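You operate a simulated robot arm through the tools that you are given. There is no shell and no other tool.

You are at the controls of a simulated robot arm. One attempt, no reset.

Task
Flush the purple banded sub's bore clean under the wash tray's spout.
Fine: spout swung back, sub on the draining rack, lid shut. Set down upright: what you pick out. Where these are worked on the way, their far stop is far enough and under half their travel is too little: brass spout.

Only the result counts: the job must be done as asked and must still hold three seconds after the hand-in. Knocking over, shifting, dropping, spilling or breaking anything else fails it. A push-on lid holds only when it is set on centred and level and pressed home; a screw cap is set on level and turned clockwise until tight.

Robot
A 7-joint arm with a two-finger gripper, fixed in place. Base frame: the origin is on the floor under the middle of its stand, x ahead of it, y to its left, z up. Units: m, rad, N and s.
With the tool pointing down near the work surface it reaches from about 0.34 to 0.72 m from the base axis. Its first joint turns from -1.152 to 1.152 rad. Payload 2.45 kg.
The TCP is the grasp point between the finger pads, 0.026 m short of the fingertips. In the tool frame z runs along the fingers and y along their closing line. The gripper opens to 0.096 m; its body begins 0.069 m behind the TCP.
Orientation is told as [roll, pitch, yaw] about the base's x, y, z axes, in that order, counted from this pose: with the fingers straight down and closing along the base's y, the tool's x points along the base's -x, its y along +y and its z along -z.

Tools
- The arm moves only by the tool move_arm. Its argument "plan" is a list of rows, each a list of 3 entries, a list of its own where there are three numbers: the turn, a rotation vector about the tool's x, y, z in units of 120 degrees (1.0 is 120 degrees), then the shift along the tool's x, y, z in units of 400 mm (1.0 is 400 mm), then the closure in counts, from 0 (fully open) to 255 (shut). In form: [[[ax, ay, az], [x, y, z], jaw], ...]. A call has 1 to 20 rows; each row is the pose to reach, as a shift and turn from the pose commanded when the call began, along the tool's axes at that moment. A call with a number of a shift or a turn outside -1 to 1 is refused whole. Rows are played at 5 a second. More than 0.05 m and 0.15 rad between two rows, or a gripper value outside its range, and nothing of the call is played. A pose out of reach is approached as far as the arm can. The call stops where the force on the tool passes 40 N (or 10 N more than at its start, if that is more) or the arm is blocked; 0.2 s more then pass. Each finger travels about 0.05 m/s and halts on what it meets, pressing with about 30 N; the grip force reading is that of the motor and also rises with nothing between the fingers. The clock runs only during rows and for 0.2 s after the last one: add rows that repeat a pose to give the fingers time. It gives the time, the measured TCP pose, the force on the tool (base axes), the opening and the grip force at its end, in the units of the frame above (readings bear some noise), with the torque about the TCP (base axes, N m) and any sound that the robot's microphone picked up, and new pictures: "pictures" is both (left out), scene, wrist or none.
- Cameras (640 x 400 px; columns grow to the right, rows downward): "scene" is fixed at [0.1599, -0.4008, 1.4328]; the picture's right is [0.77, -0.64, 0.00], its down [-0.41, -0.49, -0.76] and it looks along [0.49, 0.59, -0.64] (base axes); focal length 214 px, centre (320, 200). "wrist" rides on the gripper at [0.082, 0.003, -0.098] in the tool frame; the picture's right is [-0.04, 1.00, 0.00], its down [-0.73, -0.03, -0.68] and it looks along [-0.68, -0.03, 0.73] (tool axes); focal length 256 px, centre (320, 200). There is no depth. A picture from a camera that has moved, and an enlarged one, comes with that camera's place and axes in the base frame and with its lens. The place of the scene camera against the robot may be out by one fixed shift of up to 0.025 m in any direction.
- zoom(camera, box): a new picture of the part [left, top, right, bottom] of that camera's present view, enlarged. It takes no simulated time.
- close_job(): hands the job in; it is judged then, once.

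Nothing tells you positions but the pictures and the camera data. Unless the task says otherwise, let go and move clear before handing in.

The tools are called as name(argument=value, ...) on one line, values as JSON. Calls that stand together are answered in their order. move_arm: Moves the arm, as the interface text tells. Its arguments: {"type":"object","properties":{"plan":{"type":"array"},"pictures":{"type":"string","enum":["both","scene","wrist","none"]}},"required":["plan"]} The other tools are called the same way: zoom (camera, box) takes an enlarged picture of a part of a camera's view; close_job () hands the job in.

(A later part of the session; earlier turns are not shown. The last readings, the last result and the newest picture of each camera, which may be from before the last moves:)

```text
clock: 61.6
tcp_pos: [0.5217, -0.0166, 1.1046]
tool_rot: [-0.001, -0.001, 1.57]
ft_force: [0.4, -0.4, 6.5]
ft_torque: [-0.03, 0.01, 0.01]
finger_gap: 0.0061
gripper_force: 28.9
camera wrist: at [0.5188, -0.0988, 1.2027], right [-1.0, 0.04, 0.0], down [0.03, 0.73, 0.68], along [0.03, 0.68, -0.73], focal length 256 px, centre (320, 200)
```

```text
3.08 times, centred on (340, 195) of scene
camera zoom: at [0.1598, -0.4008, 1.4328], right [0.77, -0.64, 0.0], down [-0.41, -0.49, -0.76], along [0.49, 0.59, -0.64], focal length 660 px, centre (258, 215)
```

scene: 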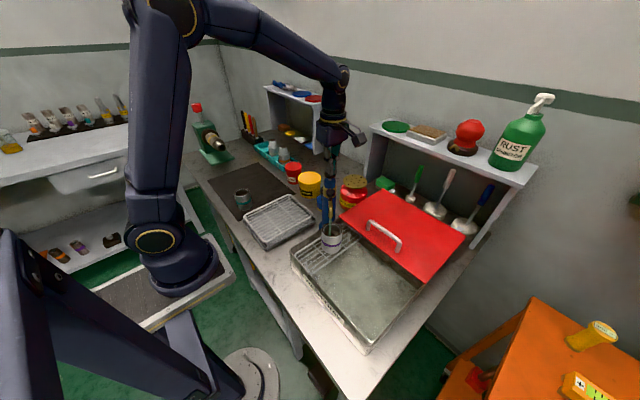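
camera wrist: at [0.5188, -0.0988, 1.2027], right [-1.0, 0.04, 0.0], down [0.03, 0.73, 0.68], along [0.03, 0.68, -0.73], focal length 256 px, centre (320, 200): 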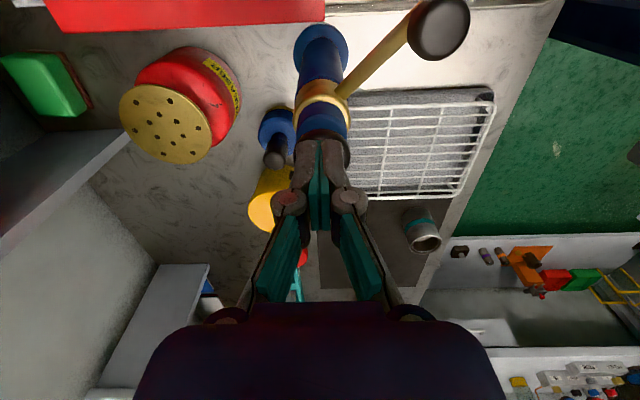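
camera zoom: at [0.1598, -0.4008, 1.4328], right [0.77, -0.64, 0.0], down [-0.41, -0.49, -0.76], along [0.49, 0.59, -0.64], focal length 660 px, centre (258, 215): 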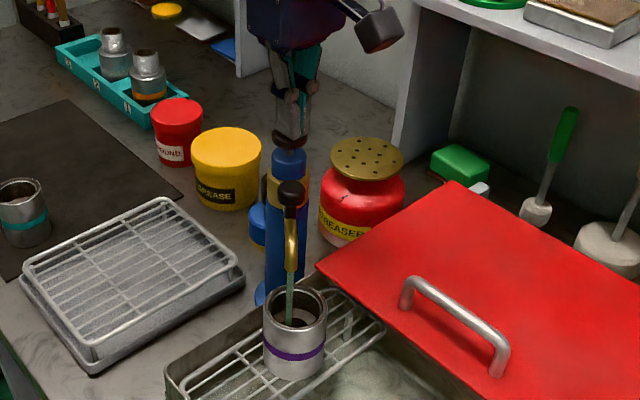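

A stream now runs from the spout into the sub's bore, so the plunger is the pump. I press it further and watch.

move_arm(plan=[[[0, 0, 0], [0, 0, 0.006], 255], [[0, 0, 0], [0, 0, 0.012], 255], [[0, 0, 0], [0, 0, 0.018], 255], [[0, 0, 0], [0, 0, 0.018], 255], [[0, 0, 0], [0, 0, 0.018], 255], [[0, 0, 0], [0, 0, 0.018], 255]], pictures="both")

zoom(camera="scene", box=[290, 150, 370, 260])

```text
clock: 63.0
tcp_pos: [0.5214, -0.0177, 1.0983]
tool_rot: [0.001, 0.001, 1.572]
ft_force: [-1.3, 0.3, 11.5]
ft_torque: [0.07, 0.0, 0.04]
finger_gap: 0.0063
gripper_force: 28.2
camera wrist: at [0.5189, -0.0989, 1.1955], right [-1.0, 0.04, 0.0], down [0.03, 0.73, 0.68], along [0.03, 0.68, -0.73], focal length 256 px, centre (320, 200)
```

scene: 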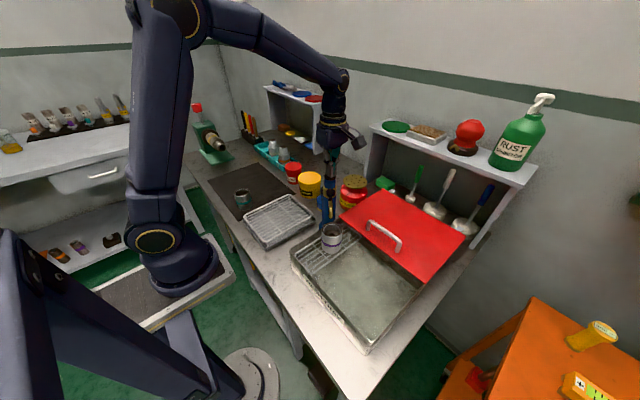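
wrist: 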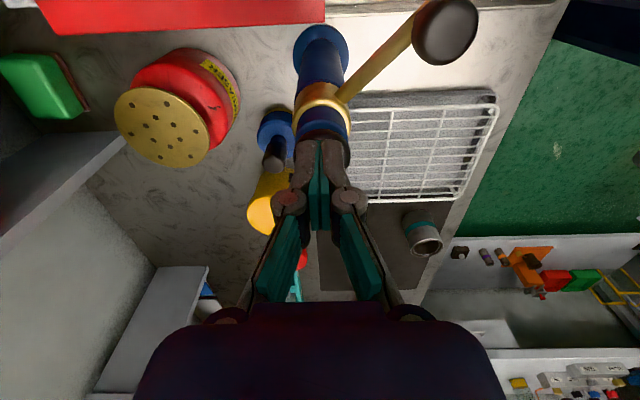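

```text
3.64 times, centred on (330, 205) of scene
camera zoom: at [0.1597, -0.4008, 1.4328], right [0.77, -0.64, 0.0], down [-0.41, -0.49, -0.76], along [0.49, 0.59, -0.64], focal length 780 px, centre (284, 182)
```

zoom: 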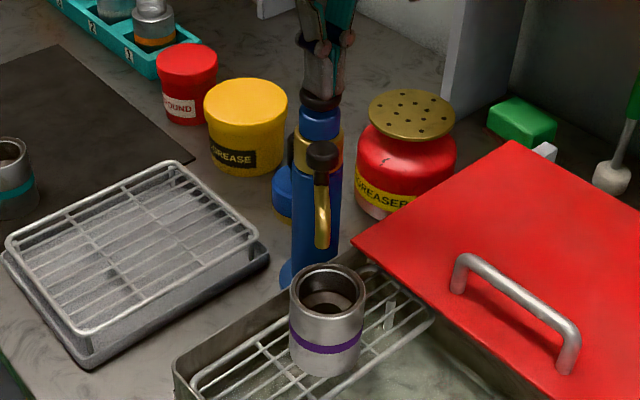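

The plunger is at the bottom of its stroke and flow stops there, so it needs pumping. I let it rise and make several more strokes.

move_arm(plan=[[[0, 0, 0], [0, 0, -0.03], 255], [[0, 0, 0], [0, 0, -0.058], 255], [[0, 0, 0], [0, 0, -0.058], 255], [[0, 0, 0], [0, 0, -0.045], 255], [[0, 0, 0], [0, 0, -0.03], 255], [[0, 0, 0], [0, 0, -0.02], 255]], pictures="scene")

zoom(camera="scene", box=[290, 150, 370, 260])

```text
clock: 64.4
tcp_pos: [0.5211, -0.0168, 1.1059]
tool_rot: [-0.001, 0.001, 1.572]
ft_force: [-1.3, -1.2, 6.4]
ft_torque: [-0.08, 0.02, -0.01]
finger_gap: 0.0062
gripper_force: 28.6
```

scene: 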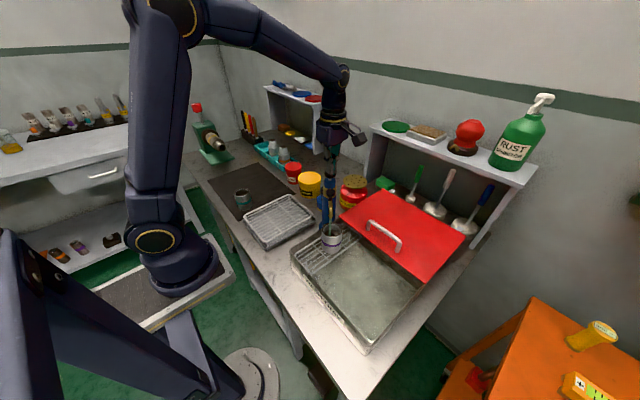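

```text
3.64 times, centred on (330, 205) of scene
camera zoom: at [0.1598, -0.4008, 1.4328], right [0.77, -0.64, 0.0], down [-0.41, -0.49, -0.76], along [0.49, 0.59, -0.64], focal length 780 px, centre (284, 182)
```

zoom: 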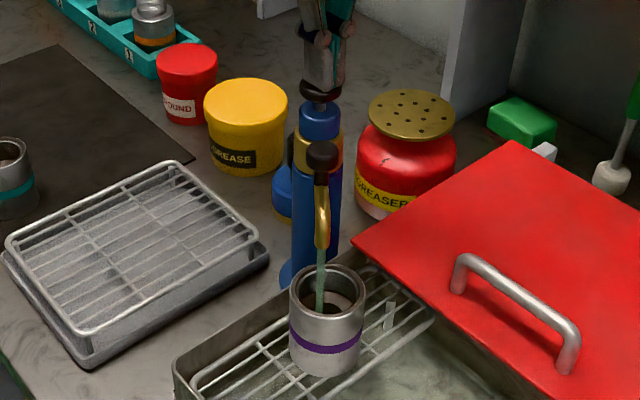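

Pumping works: each downstroke sends the stream into the bore. I make several more full strokes.

move_arm(plan=[[[0, 0, 0], [0, 0, 0.01], 255], [[0, 0, 0], [0, 0, 0.02], 255], [[0, 0, 0], [0, 0, -0.01], 255], [[0, 0, 0], [0, 0, -0.04], 255], [[0, 0, 0], [0, 0, -0.025], 255], [[0, 0, 0], [0, 0, -0.01], 255], [[0, 0, 0], [0, 0, 0.005], 255], [[0, 0, 0], [0, 0, 0.02], 255], [[0, 0, 0], [0, 0, -0.01], 255], [[0, 0, 0], [0, 0, -0.04], 255], [[0, 0, 0], [0, 0, -0.025], 255], [[0, 0, 0], [0, 0, -0.01], 255], [[0, 0, 0], [0, 0, 0.005], 255], [[0, 0, 0], [0, 0, 0.02], 255], [[0, 0, 0], [0, 0, -0.01], 255], [[0, 0, 0], [0, 0, -0.04], 255], [[0, 0, 0], [0, 0, -0.025], 255], [[0, 0, 0], [0, 0, -0.01], 255], [[0, 0, 0], [0, 0, 0.005], 255], [[0, 0, 0], [0, 0, 0.02], 255]], pictures="both")

zoom(camera="scene", box=[310, 190, 360, 260])

```text
clock: 68.6
tcp_pos: [0.5207, -0.0149, 1.0978]
tool_rot: [-0.003, 0.001, 1.572]
ft_force: [-2.1, 1.8, 9.6]
ft_torque: [0.06, 0.06, 0.03]
finger_gap: 0.0062
gripper_force: 28.4
camera wrist: at [0.519, -0.0981, 1.1959], right [-1.0, 0.04, 0.0], down [0.03, 0.73, 0.68], along [0.03, 0.68, -0.73], focal length 256 px, centre (320, 200)
```

scene: 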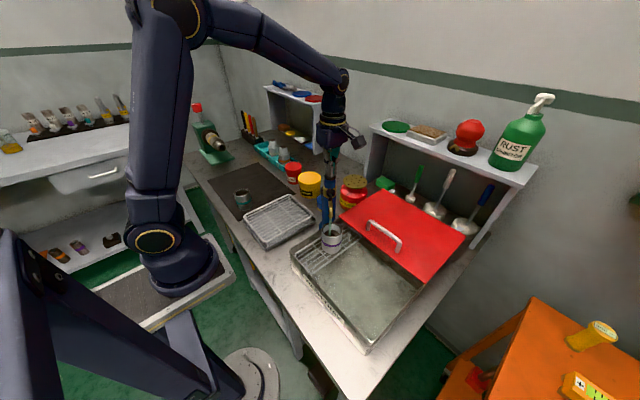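
wrist: 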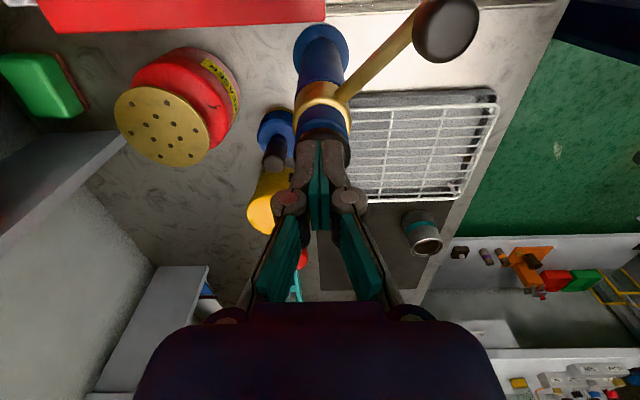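

```text
5.71 times, centred on (335, 225) of scene
camera zoom: at [0.1597, -0.4007, 1.4328], right [0.77, -0.64, 0.0], down [-0.41, -0.49, -0.76], along [0.49, 0.59, -0.64], focal length 1226 px, centre (234, 57)
```

zoom: 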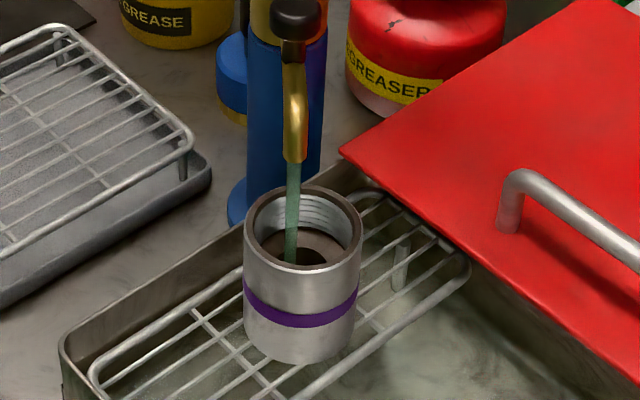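

The bore wall now shows bright clean threads where it was dark before. I do a few more strokes to be sure, ending with the plunger released.

move_arm(plan=[[[0, 0, 0], [0, 0, -0.03], 255], [[0, 0, 0], [0, 0, -0.06], 255], [[0, 0, 0], [0, 0, -0.045], 255], [[0, 0, 0], [0, 0, -0.03], 255], [[0, 0, 0], [0, 0, -0.015], 255], [[0, 0, 0], [0, 0, 0], 255], [[0, 0, 0], [0, 0, -0.03], 255], [[0, 0, 0], [0, 0, -0.06], 255], [[0, 0, 0], [0, 0, -0.045], 255], [[0, 0, 0], [0, 0, -0.03], 255], [[0, 0, 0], [0, 0, -0.015], 255], [[0, 0, 0], [0, 0, 0], 255], [[0, 0, 0], [0, 0, -0.03], 255], [[0, 0, 0], [0, 0, -0.06], 255], [[0, 0, 0], [0, 0, -0.1], 255], [[0, 0, 0], [0, 0, -0.17], 255], [[0, 0, 0], [0, 0, -0.17], 255]], pictures="both")

zoom(camera="scene", box=[310, 190, 360, 260])

zoom(camera="scene", box=[280, 140, 400, 260])

```text
clock: 72.2
tcp_pos: [0.5209, -0.0174, 1.1656]
tool_rot: [0.0, 0.0, 1.572]
ft_force: [-0.2, 1.3, -0.4]
ft_torque: [0.0, -0.01, -0.04]
finger_gap: 0.0001
gripper_force: 28.7
camera wrist: at [0.5198, -0.0995, 1.2635], right [-1.0, 0.04, 0.0], down [0.03, 0.73, 0.68], along [0.03, 0.68, -0.73], focal length 256 px, centre (320, 200)
```

scene: 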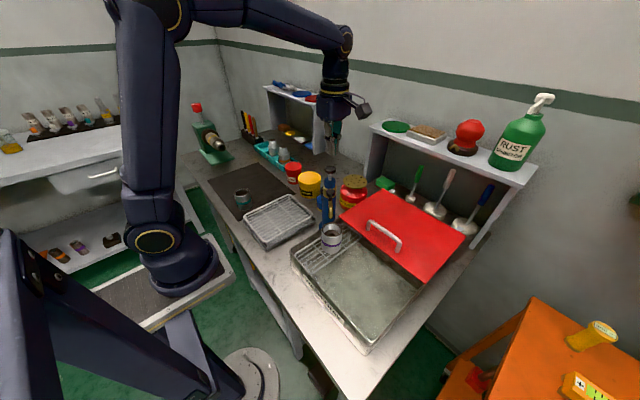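
wrist: 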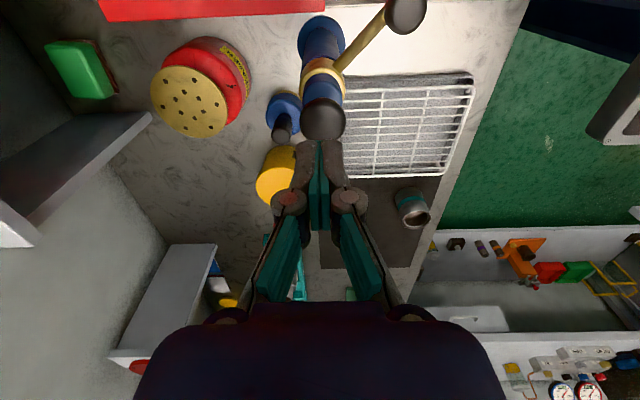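

```text
5.71 times, centred on (335, 225) of scene
camera zoom: at [0.1599, -0.4008, 1.4328], right [0.77, -0.64, 0.0], down [-0.41, -0.49, -0.76], along [0.49, 0.59, -0.64], focal length 1226 px, centre (234, 57)
```

zoom: 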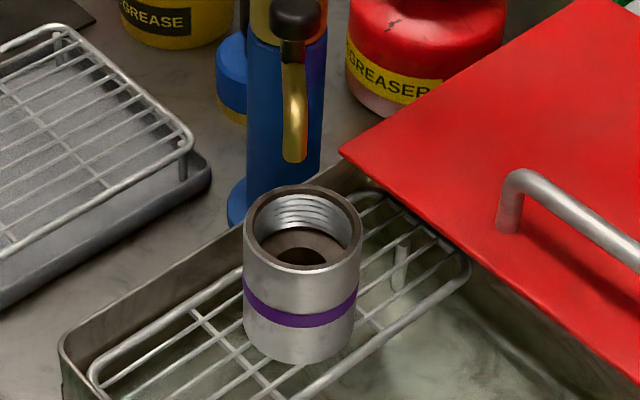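

```text
3.33 times, centred on (340, 200) of scene
camera zoom: at [0.1599, -0.4008, 1.4328], right [0.77, -0.64, 0.0], down [-0.41, -0.49, -0.76], along [0.49, 0.59, -0.64], focal length 715 px, centre (253, 200)
```

zoom: 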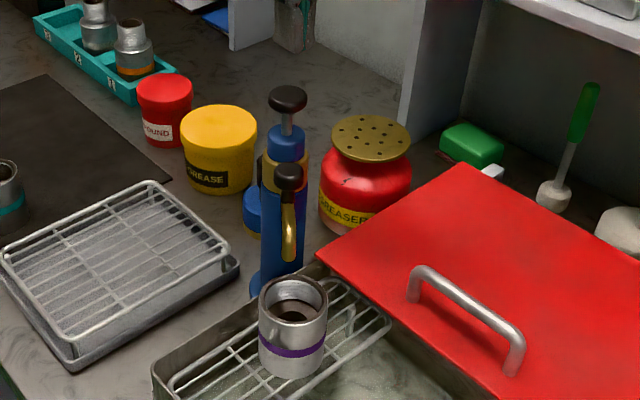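

The bore is visibly clean with bright threads. Now I go back to the spout knob at (0.468, −0.072), look inside the bore on the way, and cage the knob.

move_arm(plan=[[[0, 0, 0], [0.07, 0.067, -0.01], 200], [[0, 0, 0], [0.138, 0.1335, -0.01], 100], [[0, 0, 0], [0.138, 0.1335, -0.01], 100], [[0, 0, 0], [0.138, 0.1335, -0.01], 100]], pictures="wrist")

zoom(camera="wrist", box=[220, 0, 480, 240])

```text
clock: 73.2
tcp_pos: [0.4678, -0.0725, 1.1696]
tool_rot: [0.0, 0.0, 1.57]
ft_force: [-0.5, -0.6, 0.3]
ft_torque: [0.0, 0.02, 0.0]
finger_gap: 0.0585
gripper_force: 0.0
camera wrist: at [0.4655, -0.155, 1.2683], right [-1.0, 0.04, 0.0], down [0.03, 0.73, 0.68], along [0.03, 0.68, -0.73], focal length 256 px, centre (320, 200)
```

wrist: 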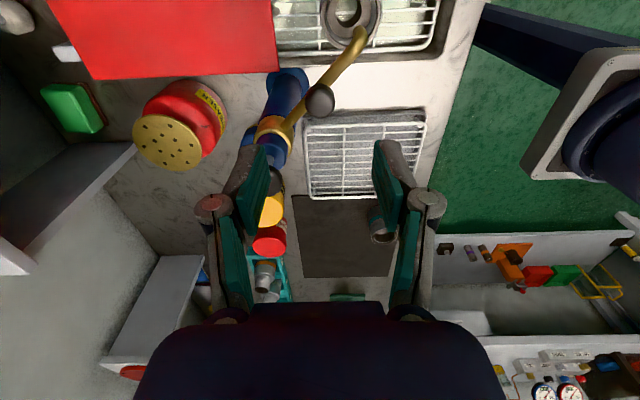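

```text
1.67 times, centred on (350, 120) of wrist
camera zoom: at [0.4655, -0.155, 1.2683], right [-1.0, 0.04, 0.0], down [0.03, 0.73, 0.68], along [0.03, 0.68, -0.73], focal length 427 px, centre (270, 333)
```

zoom: 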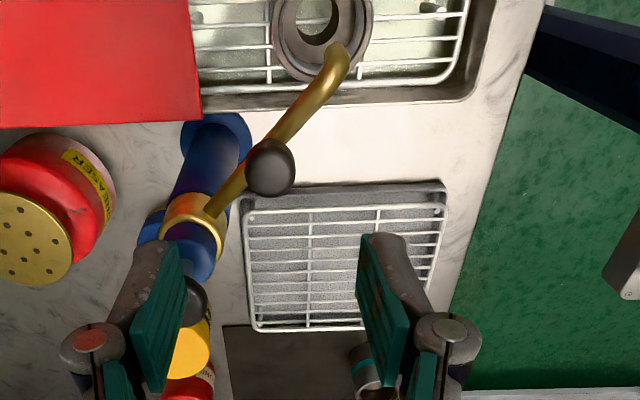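

move_arm(plan=[[[0, 0, 0], [0.005, -0.002, 0.08], 100], [[0, 0, 0], [0.005, -0.002, 0.16], 100], [[0, 0, 0], [0.005, -0.002, 0.21], 100], [[0, 0, 0], [0.005, -0.002, 0.241], 100], [[0, 0, 0], [0.005, -0.002, 0.241], 178], [[0, 0, 0], [0.005, -0.002, 0.241], 178], [[0, 0, 0], [0.005, -0.002, 0.241], 178]], pictures="wrist")

zoom(camera="wrist", box=[280, 0, 440, 110])

```text
clock: 74.8
tcp_pos: [0.4678, -0.0739, 1.0722]
tool_rot: [0.001, -0.001, 1.57]
ft_force: [0.3, -1.7, 0.1]
ft_torque: [0.0, 0.0, -0.01]
finger_gap: 0.0292
gripper_force: 0.1
camera wrist: at [0.4664, -0.1559, 1.1707], right [-1.0, 0.04, 0.0], down [0.03, 0.73, 0.68], along [0.03, 0.68, -0.73], focal length 256 px, centre (320, 200)
```

wrist: 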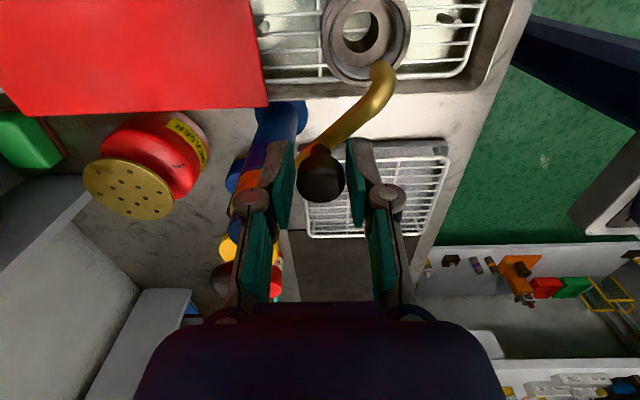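

```text
3.64 times, centred on (360, 55) of wrist
camera zoom: at [0.4664, -0.1559, 1.1707], right [-1.0, 0.04, 0.0], down [0.03, 0.73, 0.68], along [0.03, 0.68, -0.73], focal length 931 px, centre (174, 727)
```

zoom: 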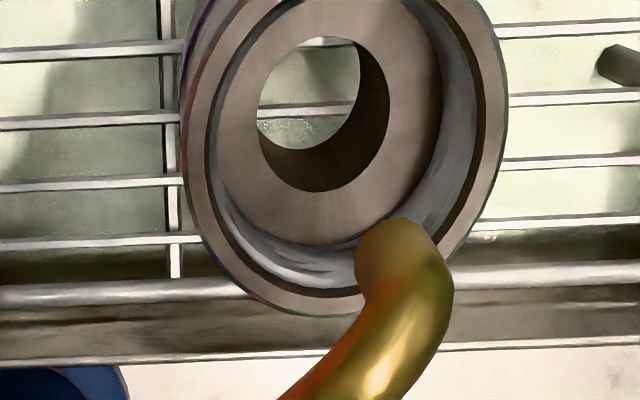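

zoom(camera="scene", box=[318, 215, 346, 240])

zoom(camera="wrist", box=[320, 0, 420, 80])

zoom(camera="scene", box=[228, 180, 258, 210])

```text
16.00 times, centred on (332, 228) of scene
camera zoom: at [0.1599, -0.4008, 1.4328], right [0.77, -0.64, 0.0], down [-0.41, -0.49, -0.76], along [0.49, 0.59, -0.64], focal length 3432 px, centre (128, -240)
```

zoom: 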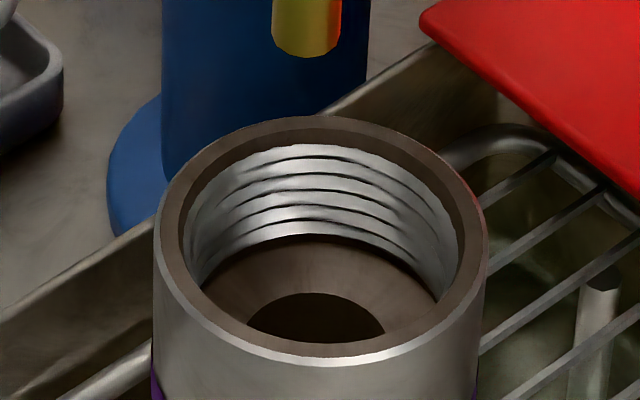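

```text
5.00 times, centred on (370, 40) of wrist
camera zoom: at [0.4664, -0.1559, 1.1707], right [-1.0, 0.04, 0.0], down [0.03, 0.73, 0.68], along [0.03, 0.68, -0.73], focal length 1280 px, centre (70, 1000)
```

zoom: 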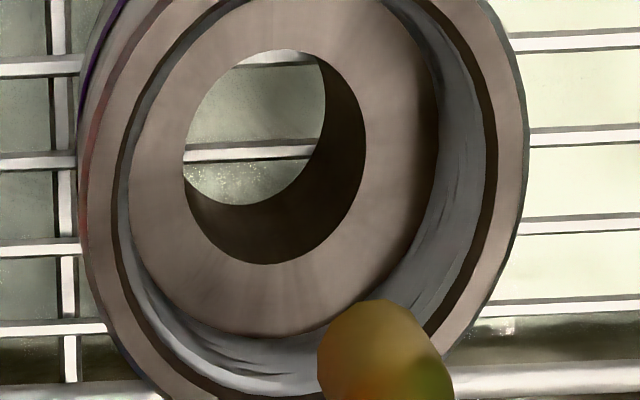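

```text
13.33 times, centred on (243, 195) of scene
camera zoom: at [0.1599, -0.4008, 1.4328], right [0.77, -0.64, 0.0], down [-0.41, -0.49, -0.76], along [0.49, 0.59, -0.64], focal length 2860 px, centre (1347, 267)
```

zoom: 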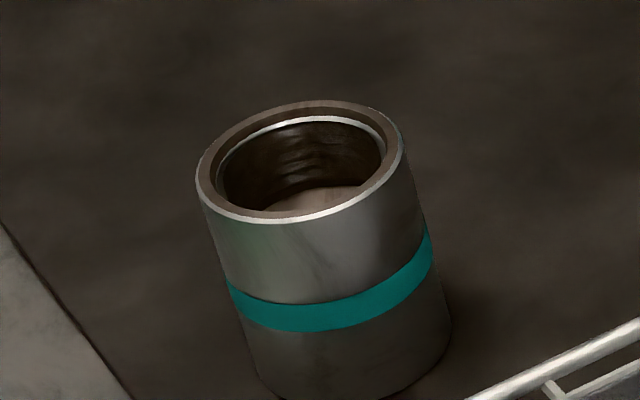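

The purple sub's threads are bright and clean, compared with the still-dirty teal sub. I swing the spout back along the arc to its rest.

move_arm(plan=[[[0, 0, 0], [0.0108, -0.0145, 0], 178], [[0, 0, 0], [0.0203, -0.03, 0], 178], [[0, 0, 0], [0.0283, -0.046, 0], 178], [[0, 0, 0], [0.035, -0.063, 0], 178], [[0, 0, 0], [0.04, -0.0803, 0], 178], [[0, 0, 0], [0.0438, -0.098, 0], 178], [[0, 0, 0], [0.0458, -0.116, 0], 178], [[0, 0, 0], [0.0463, -0.134, 0], 178], [[0, 0, 0], [0.045, -0.1523, 0], 178], [[0, 0, 0], [0.0425, -0.17, 0], 178], [[0, 0, 0], [0.0383, -0.1878, 0], 178], [[0, 0, 0], [0.0325, -0.2048, 0], 178], [[0, 0, 0], [0.0253, -0.2215, 0], 178], [[0, 0, 0], [0.0165, -0.2373, 0], 178], [[0, 0, 0], [0.0065, -0.2525, 0], 178], [[0, 0, 0], [-0.0048, -0.2668, 0], 178], [[0, 0, 0], [-0.0048, -0.2668, 0], 178]], pictures="both")

zoom(camera="wrist", box=[220, 0, 480, 240])

zoom(camera="scene", box=[280, 140, 400, 260])

```text
clock: 78.4
tcp_pos: [0.5749, -0.0717, 1.0722]
tool_rot: [0.003, 0.001, 1.57]
ft_force: [-3.0, -1.4, -0.5]
ft_torque: [-0.03, 0.02, 0.02]
finger_gap: 0.0313
gripper_force: 1.5
camera wrist: at [0.573, -0.1539, 1.1708], right [-1.0, 0.04, 0.0], down [0.03, 0.73, 0.68], along [0.03, 0.68, -0.73], focal length 256 px, centre (320, 200)
```

scene: 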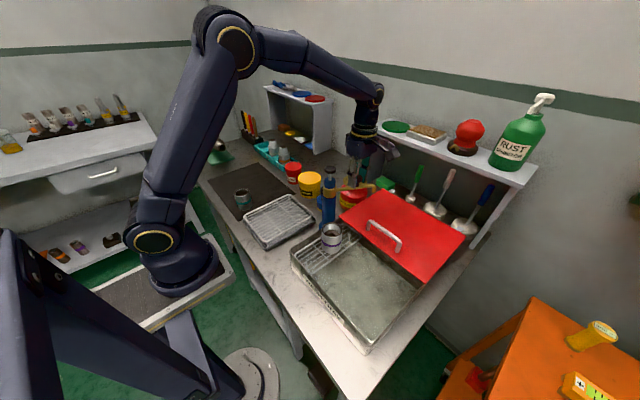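
wrist: 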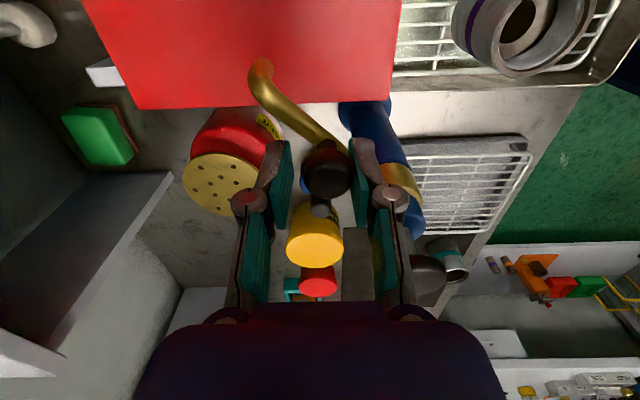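

```text
1.67 times, centred on (350, 120) of wrist
camera zoom: at [0.573, -0.1539, 1.1708], right [-1.0, 0.04, 0.0], down [0.03, 0.73, 0.68], along [0.03, 0.68, -0.73], focal length 427 px, centre (270, 333)
```

zoom: 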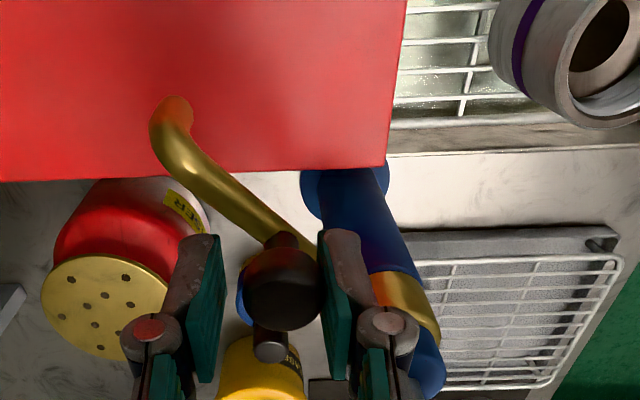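

```text
3.33 times, centred on (340, 200) of scene
camera zoom: at [0.1598, -0.4008, 1.4328], right [0.77, -0.64, 0.0], down [-0.41, -0.49, -0.76], along [0.49, 0.59, -0.64], focal length 715 px, centre (253, 200)
```

zoom: 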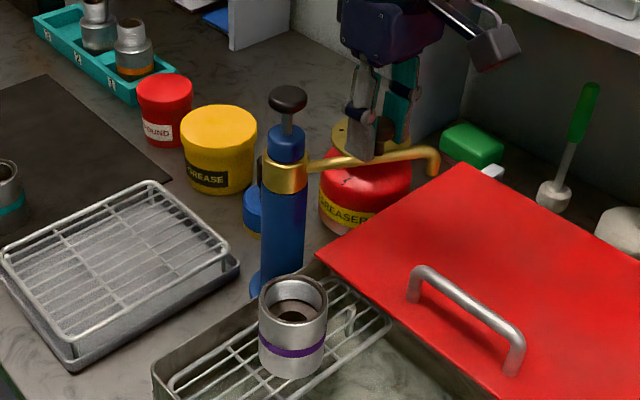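

The spout is back against its rest stop. I release, rise, and go over the sub to pick it up.

move_arm(plan=[[[0, 0, 0], [0, 0, 0], 100], [[0, 0, 0], [0, 0, 0], 100], [[0, 0, 0], [0, 0, -0.08], 100], [[0, 0, 0], [0, 0, -0.18], 100], [[0, 0, 0], [0, 0, -0.28], 60], [[0, 0, 0], [0.04, 0.11, -0.28], 60], [[0, 0, 0], [0.08, 0.22, -0.28], 60], [[0, 0, 0], [0.114, 0.31, -0.28], 60], [[0, 0, 0], [0.114, 0.3425, -0.25], 60], [[0, 0, 0], [0.114, 0.3425, -0.15], 60], [[0, 0, 0], [0.114, 0.3425, -0.05], 60], [[0, 0, 0], [0.114, 0.3425, 0.05], 60], [[0, 0, 0], [0.114, 0.3425, 0.07], 60], [[0, 0, 0], [0.114, 0.3425, 0.07], 60]], pictures="both")

zoom(camera="wrist", box=[200, 40, 440, 240])

zoom(camera="scene", box=[280, 140, 400, 260])

```text
clock: 81.4
tcp_pos: [0.438, -0.1177, 1.0458]
tool_rot: [0.0, 0.0, 1.572]
ft_force: [-1.7, -0.9, 0.6]
ft_torque: [-0.02, -0.04, 0.0]
finger_gap: 0.0734
gripper_force: 0.0
camera wrist: at [0.4362, -0.1994, 1.143], right [-1.0, 0.04, 0.0], down [0.03, 0.73, 0.68], along [0.03, 0.68, -0.73], focal length 256 px, centre (320, 200)
```

scene: 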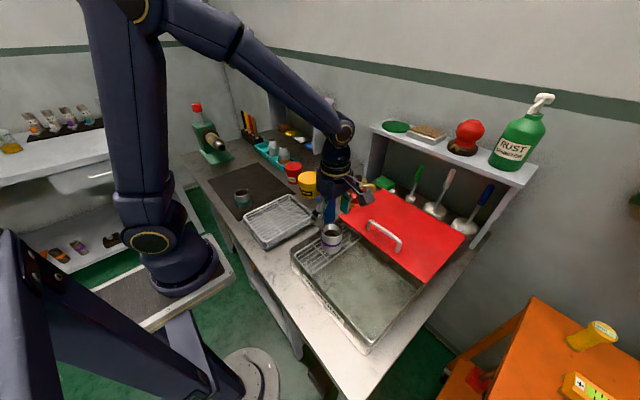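
wrist: 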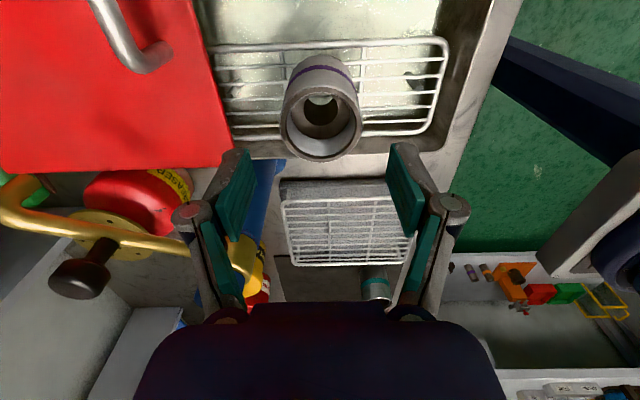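

```text
2.00 times, centred on (320, 140) of wrist
camera zoom: at [0.4362, -0.1994, 1.143], right [-1.0, 0.04, 0.0], down [0.03, 0.73, 0.68], along [0.03, 0.68, -0.73], focal length 512 px, centre (320, 320)
```

zoom: 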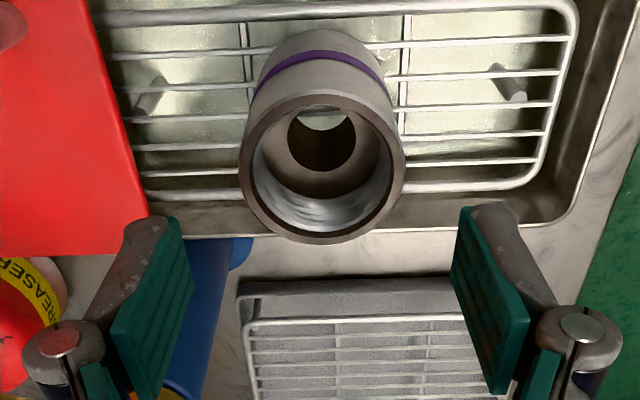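

```text
3.33 times, centred on (340, 200) of scene
camera zoom: at [0.1599, -0.4008, 1.4328], right [0.77, -0.64, 0.0], down [-0.41, -0.49, -0.76], along [0.49, 0.59, -0.64], focal length 715 px, centre (253, 200)
```

zoom: 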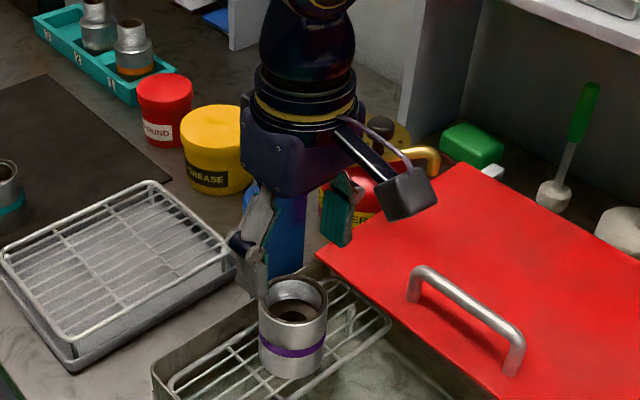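

The sub is aligned under the hand. I descend and grip it.

move_arm(plan=[[[0, 0, 0], [0, -0.001, 0.08], 60], [[0, 0, 0], [0, -0.001, 0.15], 60], [[0, 0, 0], [0, -0.001, 0.205], 60], [[0, 0, 0], [0, -0.001, 0.21], 60], [[0, 0, 0], [0, -0.001, 0.21], 255], [[0, 0, 0], [0, -0.001, 0.21], 255], [[0, 0, 0], [0, -0.001, 0.21], 255], [[0, 0, 0], [0, -0.001, 0.21], 255], [[0, 0, 0], [0, -0.001, 0.21], 255]], pictures="wrist")

```text
clock: 83.4
tcp_pos: [0.438, -0.1179, 0.9615]
tool_rot: [0.0, 0.0, 1.571]
ft_force: [-0.4, -0.2, 0.4]
ft_torque: [0.04, 0.01, -0.01]
finger_gap: 0.0555
gripper_force: 29.7
camera wrist: at [0.4366, -0.1994, 1.0591], right [-1.0, 0.04, 0.0], down [0.03, 0.73, 0.68], along [0.03, 0.68, -0.73], focal length 256 px, centre (320, 200)
```

wrist: 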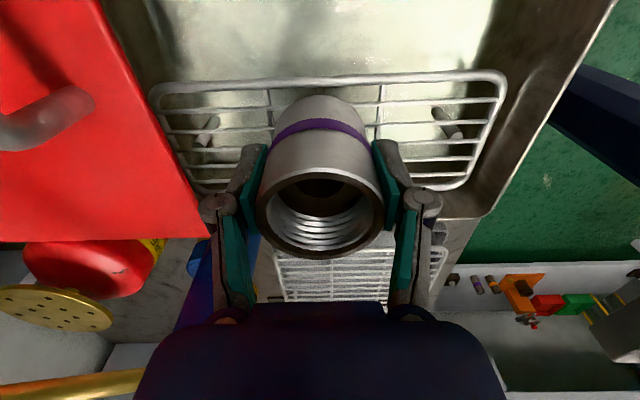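

Gripped. The draining rack spans about x 0.314–0.497, y 0.035–0.182, z≈0.90, so I aim for its middle at (0.41, 0.108). First lift, then carry over at height.

move_arm(plan=[[[0, 0, 0], [0, 0, -0.04], 255], [[0, 0, 0], [0, 0, -0.13], 255], [[0, 0, 0], [0, 0, -0.24], 255], [[0, 0, 0], [0, 0, -0.35], 255], [[0, 0, 0], [0, 0, -0.46], 255], [[0, 0, 0], [0, 0, -0.57], 255], [[0, 0, 0], [-0.08, 0.01, -0.6], 255], [[0, 0, 0], [-0.17, 0.02, -0.6], 255], [[0, 0, 0], [-0.27, 0.035, -0.6], 255], [[0, 0, 0], [-0.37, 0.05, -0.6], 255], [[0, 0, 0], [-0.47, 0.06, -0.6], 255], [[0, 0, 0], [-0.565, 0.07, -0.58], 255], [[0, 0, 0], [-0.565, 0.07, -0.48], 255], [[0, 0, 0], [-0.565, 0.07, -0.38], 255], [[0, 0, 0], [-0.565, 0.07, -0.28], 255], [[0, 0, 0], [-0.565, 0.07, -0.28], 255]], pictures="both")

zoom(camera="scene", box=[220, 130, 340, 250])

zoom(camera="wrist", box=[180, 0, 460, 240])

```text
clock: 86.8
tcp_pos: [0.4099, 0.1074, 1.072]
tool_rot: [0.0, -0.001, 1.571]
ft_force: [0.3, 0.5, -2.5]
ft_torque: [0.02, 0.03, 0.0]
finger_gap: 0.0555
gripper_force: 29.8
camera wrist: at [0.4085, 0.0262, 1.1702], right [-1.0, 0.04, 0.0], down [0.03, 0.73, 0.68], along [0.03, 0.68, -0.73], focal length 256 px, centre (320, 200)
```

scene: 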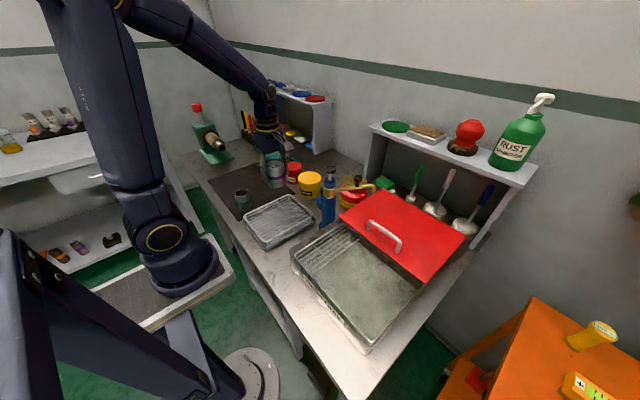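
wrist: 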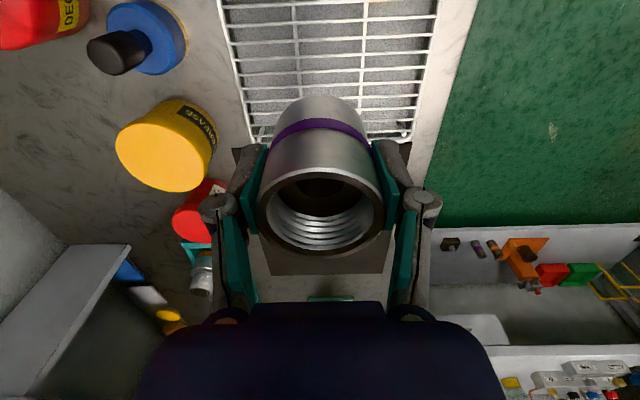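

```text
3.33 times, centred on (280, 190) of scene
camera zoom: at [0.16, -0.4008, 1.4328], right [0.77, -0.64, 0.0], down [-0.41, -0.49, -0.76], along [0.49, 0.59, -0.64], focal length 715 px, centre (453, 233)
```

zoom: 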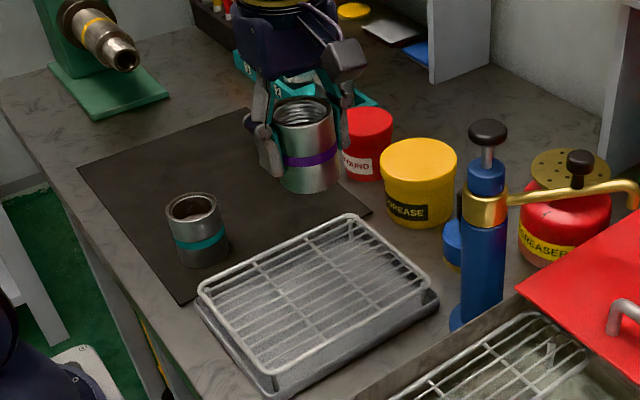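

```text
1.67 times, centred on (320, 120) of wrist
camera zoom: at [0.4085, 0.0262, 1.1702], right [-1.0, 0.04, 0.0], down [0.03, 0.73, 0.68], along [0.03, 0.68, -0.73], focal length 427 px, centre (320, 333)
```

zoom: 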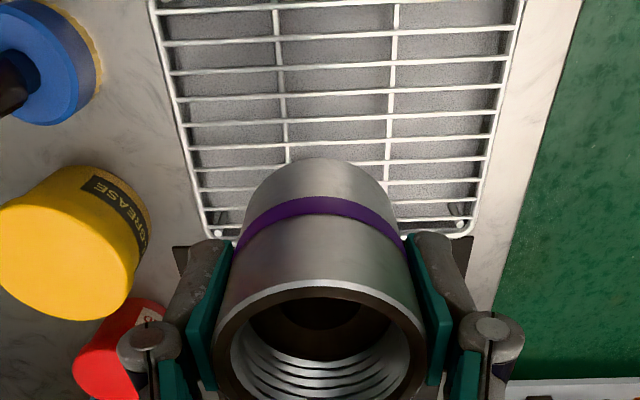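

The rack centre is confirmed at about (0.405, 0.108). I descend to just above the rack.

move_arm(plan=[[[0, 0, 0], [0, 0.01, 0.08], 255], [[0, 0, 0], [0, 0.01, 0.16], 255], [[0, 0, 0], [0, 0.01, 0.22], 255], [[0, 0, 0], [0, 0.01, 0.255], 255], [[0, 0, 0], [0, 0.01, 0.255], 255]], pictures="both")

zoom(camera="scene", box=[230, 170, 330, 260])

```text
clock: 88.0
tcp_pos: [0.4058, 0.1079, 0.9699]
tool_rot: [0.001, 0.001, 1.57]
ft_force: [0.4, -0.1, -2.9]
ft_torque: [-0.01, -0.03, 0.02]
finger_gap: 0.0552
gripper_force: 30.0
camera wrist: at [0.4041, 0.0264, 1.0685], right [-1.0, 0.04, 0.0], down [0.03, 0.73, 0.68], along [0.03, 0.68, -0.73], focal length 256 px, centre (320, 200)
```

scene: 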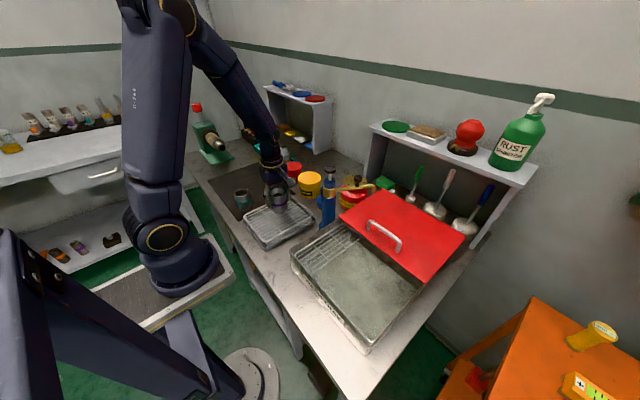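
wrist: 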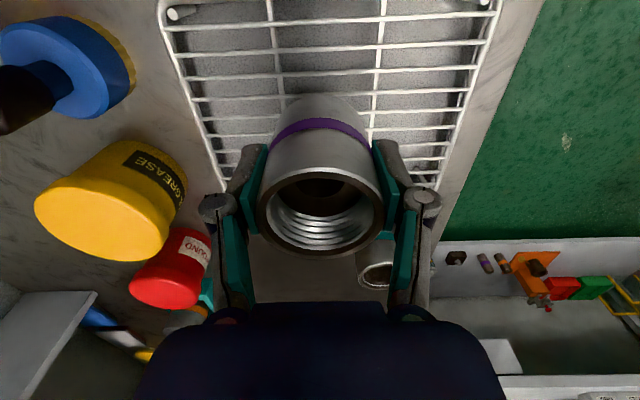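

```text
4.44 times, centred on (280, 215) of scene
camera zoom: at [0.16, -0.4008, 1.4328], right [0.77, -0.64, 0.0], down [-0.41, -0.49, -0.76], along [0.49, 0.59, -0.64], focal length 953 px, centre (498, 133)
```

zoom: 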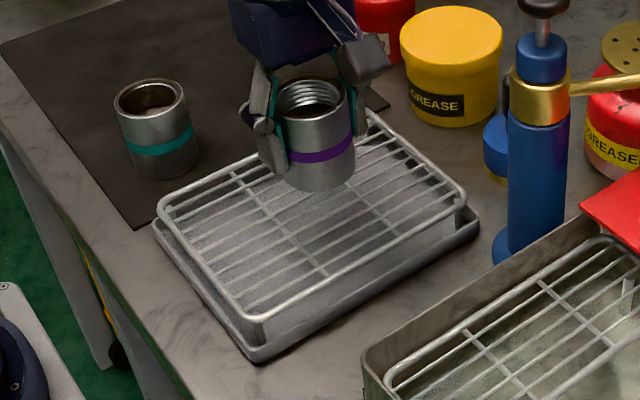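

move_arm(plan=[[[0, 0, 0], [0, 0, 0.01], 255], [[0, 0, 0], [0, 0, 0.02], 255], [[0, 0, 0], [0, 0, 0.028], 255], [[0, 0, 0], [0, 0, 0.028], 255]], pictures="none")

```text
clock: 89.0
tcp_pos: [0.4067, 0.1085, 0.9595]
tool_rot: [-0.001, 0.0, 1.569]
ft_force: [0.3, 0.3, -2.3]
ft_torque: [0.02, -0.03, 0.02]
finger_gap: 0.0552
gripper_force: 30.3
```

move_arm(plan=[[[0, 0, 0], [0, 0, 0.006], 255], [[0, 0, 0], [0, 0, 0.012], 255], [[0, 0, 0], [0, 0, 0.012], 255]], pictures="scene")

zoom(camera="scene", box=[230, 170, 330, 260])

```text
clock: 89.8
tcp_pos: [0.4069, 0.1093, 0.9553]
tool_rot: [0.001, -0.002, 1.573]
ft_force: [0.2, 0.3, -2.5]
ft_torque: [0.02, -0.02, -0.03]
finger_gap: 0.0555
gripper_force: 29.3
```

scene: 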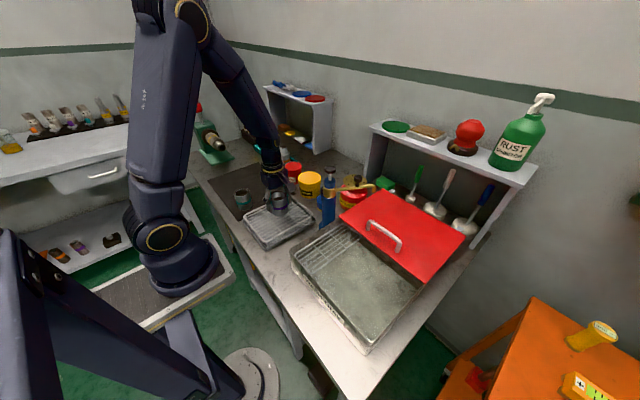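

```text
4.44 times, centred on (280, 215) of scene
camera zoom: at [0.16, -0.4008, 1.4328], right [0.77, -0.64, 0.0], down [-0.41, -0.49, -0.76], along [0.49, 0.59, -0.64], focal length 953 px, centre (498, 133)
```

zoom: 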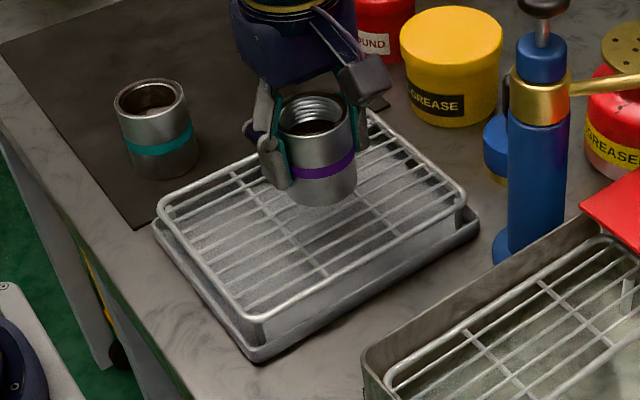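

move_arm(plan=[[[0, 0, 0], [0, 0, 0.006], 255], [[0, 0, 0], [0, 0, 0.012], 255], [[0, 0, 0], [0, 0, 0.012], 255]], pictures="none")

```text
clock: 90.6
tcp_pos: [0.4059, 0.1077, 0.9505]
tool_rot: [0.0, 0.0, 1.571]
ft_force: [-0.8, 0.4, -2.8]
ft_torque: [-0.01, 0.06, 0.0]
finger_gap: 0.0551
gripper_force: 29.7
```

move_arm(plan=[[[0, 0, 0], [0, 0, 0.005], 255], [[0, 0, 0], [0, 0, 0.01], 255], [[0, 0, 0], [0, 0, 0.01], 255]], pictures="none")

```text
clock: 91.4
tcp_pos: [0.4064, 0.1092, 0.9463]
tool_rot: [0.002, 0.0, 1.572]
ft_force: [-0.3, 0.0, -3.1]
ft_torque: [-0.02, -0.03, 0.0]
finger_gap: 0.0554
gripper_force: 30.0
```

move_arm(plan=[[[0, 0, 0], [0, 0, 0.005], 255], [[0, 0, 0], [0, 0, 0.01], 255], [[0, 0, 0], [0, 0, 0.01], 255]], pictures="both")

zoom(camera="scene", box=[240, 180, 320, 250])

```text
clock: 92.2
tcp_pos: [0.4062, 0.1083, 0.9413]
tool_rot: [-0.001, 0.0, 1.571]
ft_force: [-0.9, 0.6, -3.4]
ft_torque: [0.02, 0.0, 0.0]
finger_gap: 0.0553
gripper_force: 30.0
camera wrist: at [0.4046, 0.0262, 1.0402], right [-1.0, 0.04, 0.0], down [0.03, 0.73, 0.68], along [0.03, 0.68, -0.73], focal length 256 px, centre (320, 200)
```

scene: 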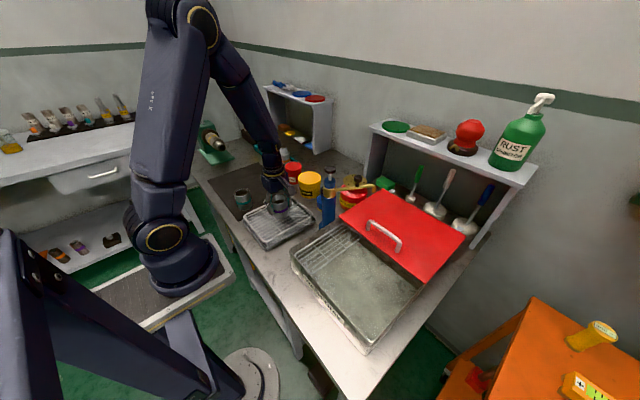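
wrist: 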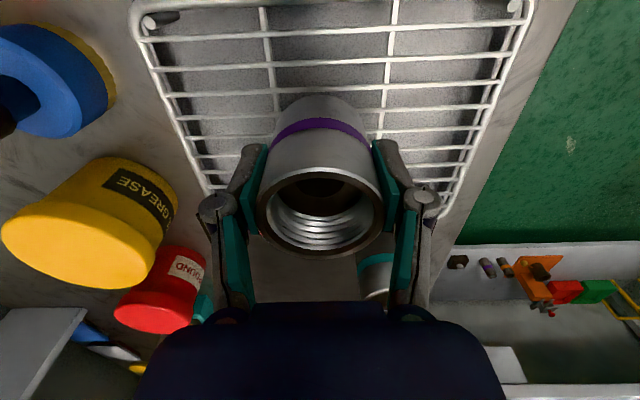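

```text
5.71 times, centred on (280, 215) of scene
camera zoom: at [0.16, -0.4008, 1.4328], right [0.77, -0.64, 0.0], down [-0.41, -0.49, -0.76], along [0.49, 0.59, -0.64], focal length 1226 px, centre (549, 114)
```

zoom: 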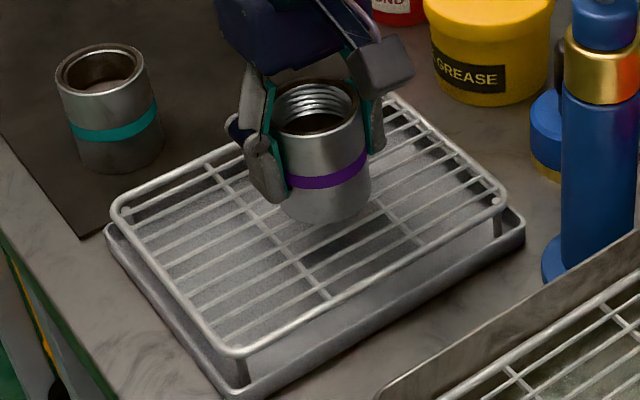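

Still no contact; I continue in small steps.

move_arm(plan=[[[0, 0, 0], [0, 0, 0.004], 255], [[0, 0, 0], [0, 0, 0.008], 255], [[0, 0, 0], [0, 0, 0.008], 255]], pictures="none")

```text
clock: 93.0
tcp_pos: [0.4068, 0.1084, 0.9395]
tool_rot: [0.0, 0.001, 1.571]
ft_force: [-0.6, 0.0, -2.5]
ft_torque: [0.01, -0.02, 0.01]
finger_gap: 0.0554
gripper_force: 29.9
```

move_arm(plan=[[[0, 0, 0], [0, 0, 0.004], 255], [[0, 0, 0], [0, 0, 0.008], 255], [[0, 0, 0], [0, 0, 0.008], 255]], pictures="none")

```text
clock: 93.8
tcp_pos: [0.4059, 0.1075, 0.9363]
tool_rot: [0.001, 0.001, 1.571]
ft_force: [0.1, -0.7, -2.1]
ft_torque: [-0.02, -0.02, 0.03]
finger_gap: 0.0554
gripper_force: 30.2
```

move_arm(plan=[[[0, 0, 0], [0, 0, 0.004], 255], [[0, 0, 0], [0, 0, 0.008], 255], [[0, 0, 0], [0, 0, 0.008], 255]], pictures="none")

```text
clock: 94.6
tcp_pos: [0.4074, 0.1081, 0.9333]
tool_rot: [-0.002, -0.001, 1.57]
ft_force: [-2.1, -0.8, 16.6]
ft_torque: [-0.07, 0.07, -0.13]
finger_gap: 0.0555
gripper_force: 29.6
```

Contact felt on the rack. I ease back slightly and release the sub.

move_arm(plan=[[[0, 0, 0], [0, 0, -0.002], 255], [[0, 0, 0], [0, 0, -0.002], 255]], pictures="none")

```text
clock: 95.2
tcp_pos: [0.4066, 0.1086, 0.9332]
tool_rot: [0.001, 0.0, 1.573]
ft_force: [-0.3, -0.2, -1.9]
ft_torque: [-0.01, -0.01, 0.03]
finger_gap: 0.0553
gripper_force: 29.9
```

move_arm(plan=[[[0, 0, 0], [0, 0, 0.0005], 255], [[0, 0, 0], [0, 0, 0.0005], 200], [[0, 0, 0], [0, 0, 0.0005], 120], [[0, 0, 0], [0, 0, 0.0005], 60], [[0, 0, 0], [0, 0, 0.0005], 60], [[0, 0, 0], [0, 0, 0.0005], 60]], pictures="both")

zoom(camera="scene", box=[240, 180, 320, 250])

```text
clock: 96.6
tcp_pos: [0.4063, 0.1077, 0.933]
tool_rot: [0.002, -0.001, 1.571]
ft_force: [-0.7, -0.9, 0.3]
ft_torque: [-0.01, 0.01, -0.02]
finger_gap: 0.0735
gripper_force: 0.1
camera wrist: at [0.4045, 0.0261, 1.0314], right [-1.0, 0.04, 0.0], down [0.03, 0.73, 0.68], along [0.03, 0.68, -0.73], focal length 256 px, centre (320, 200)
```

scene: 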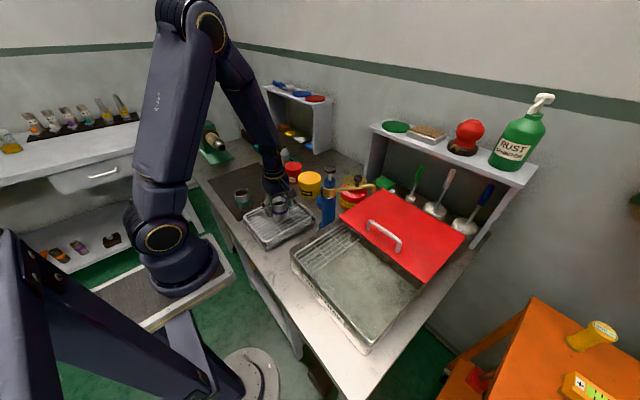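
wrist: 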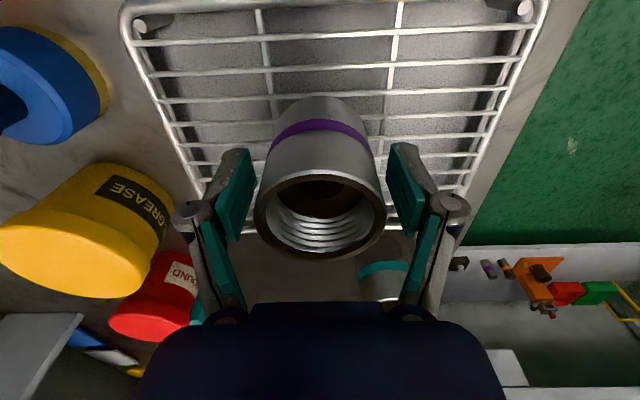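

```text
5.71 times, centred on (280, 215) of scene
camera zoom: at [0.1599, -0.4008, 1.4328], right [0.77, -0.64, 0.0], down [-0.41, -0.49, -0.76], along [0.49, 0.59, -0.64], focal length 1226 px, centre (549, 114)
```

zoom: 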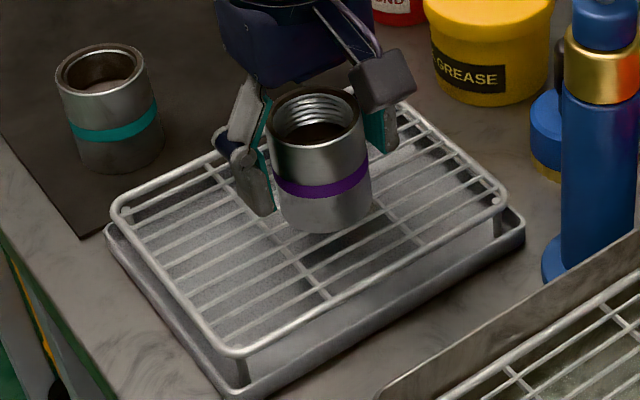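

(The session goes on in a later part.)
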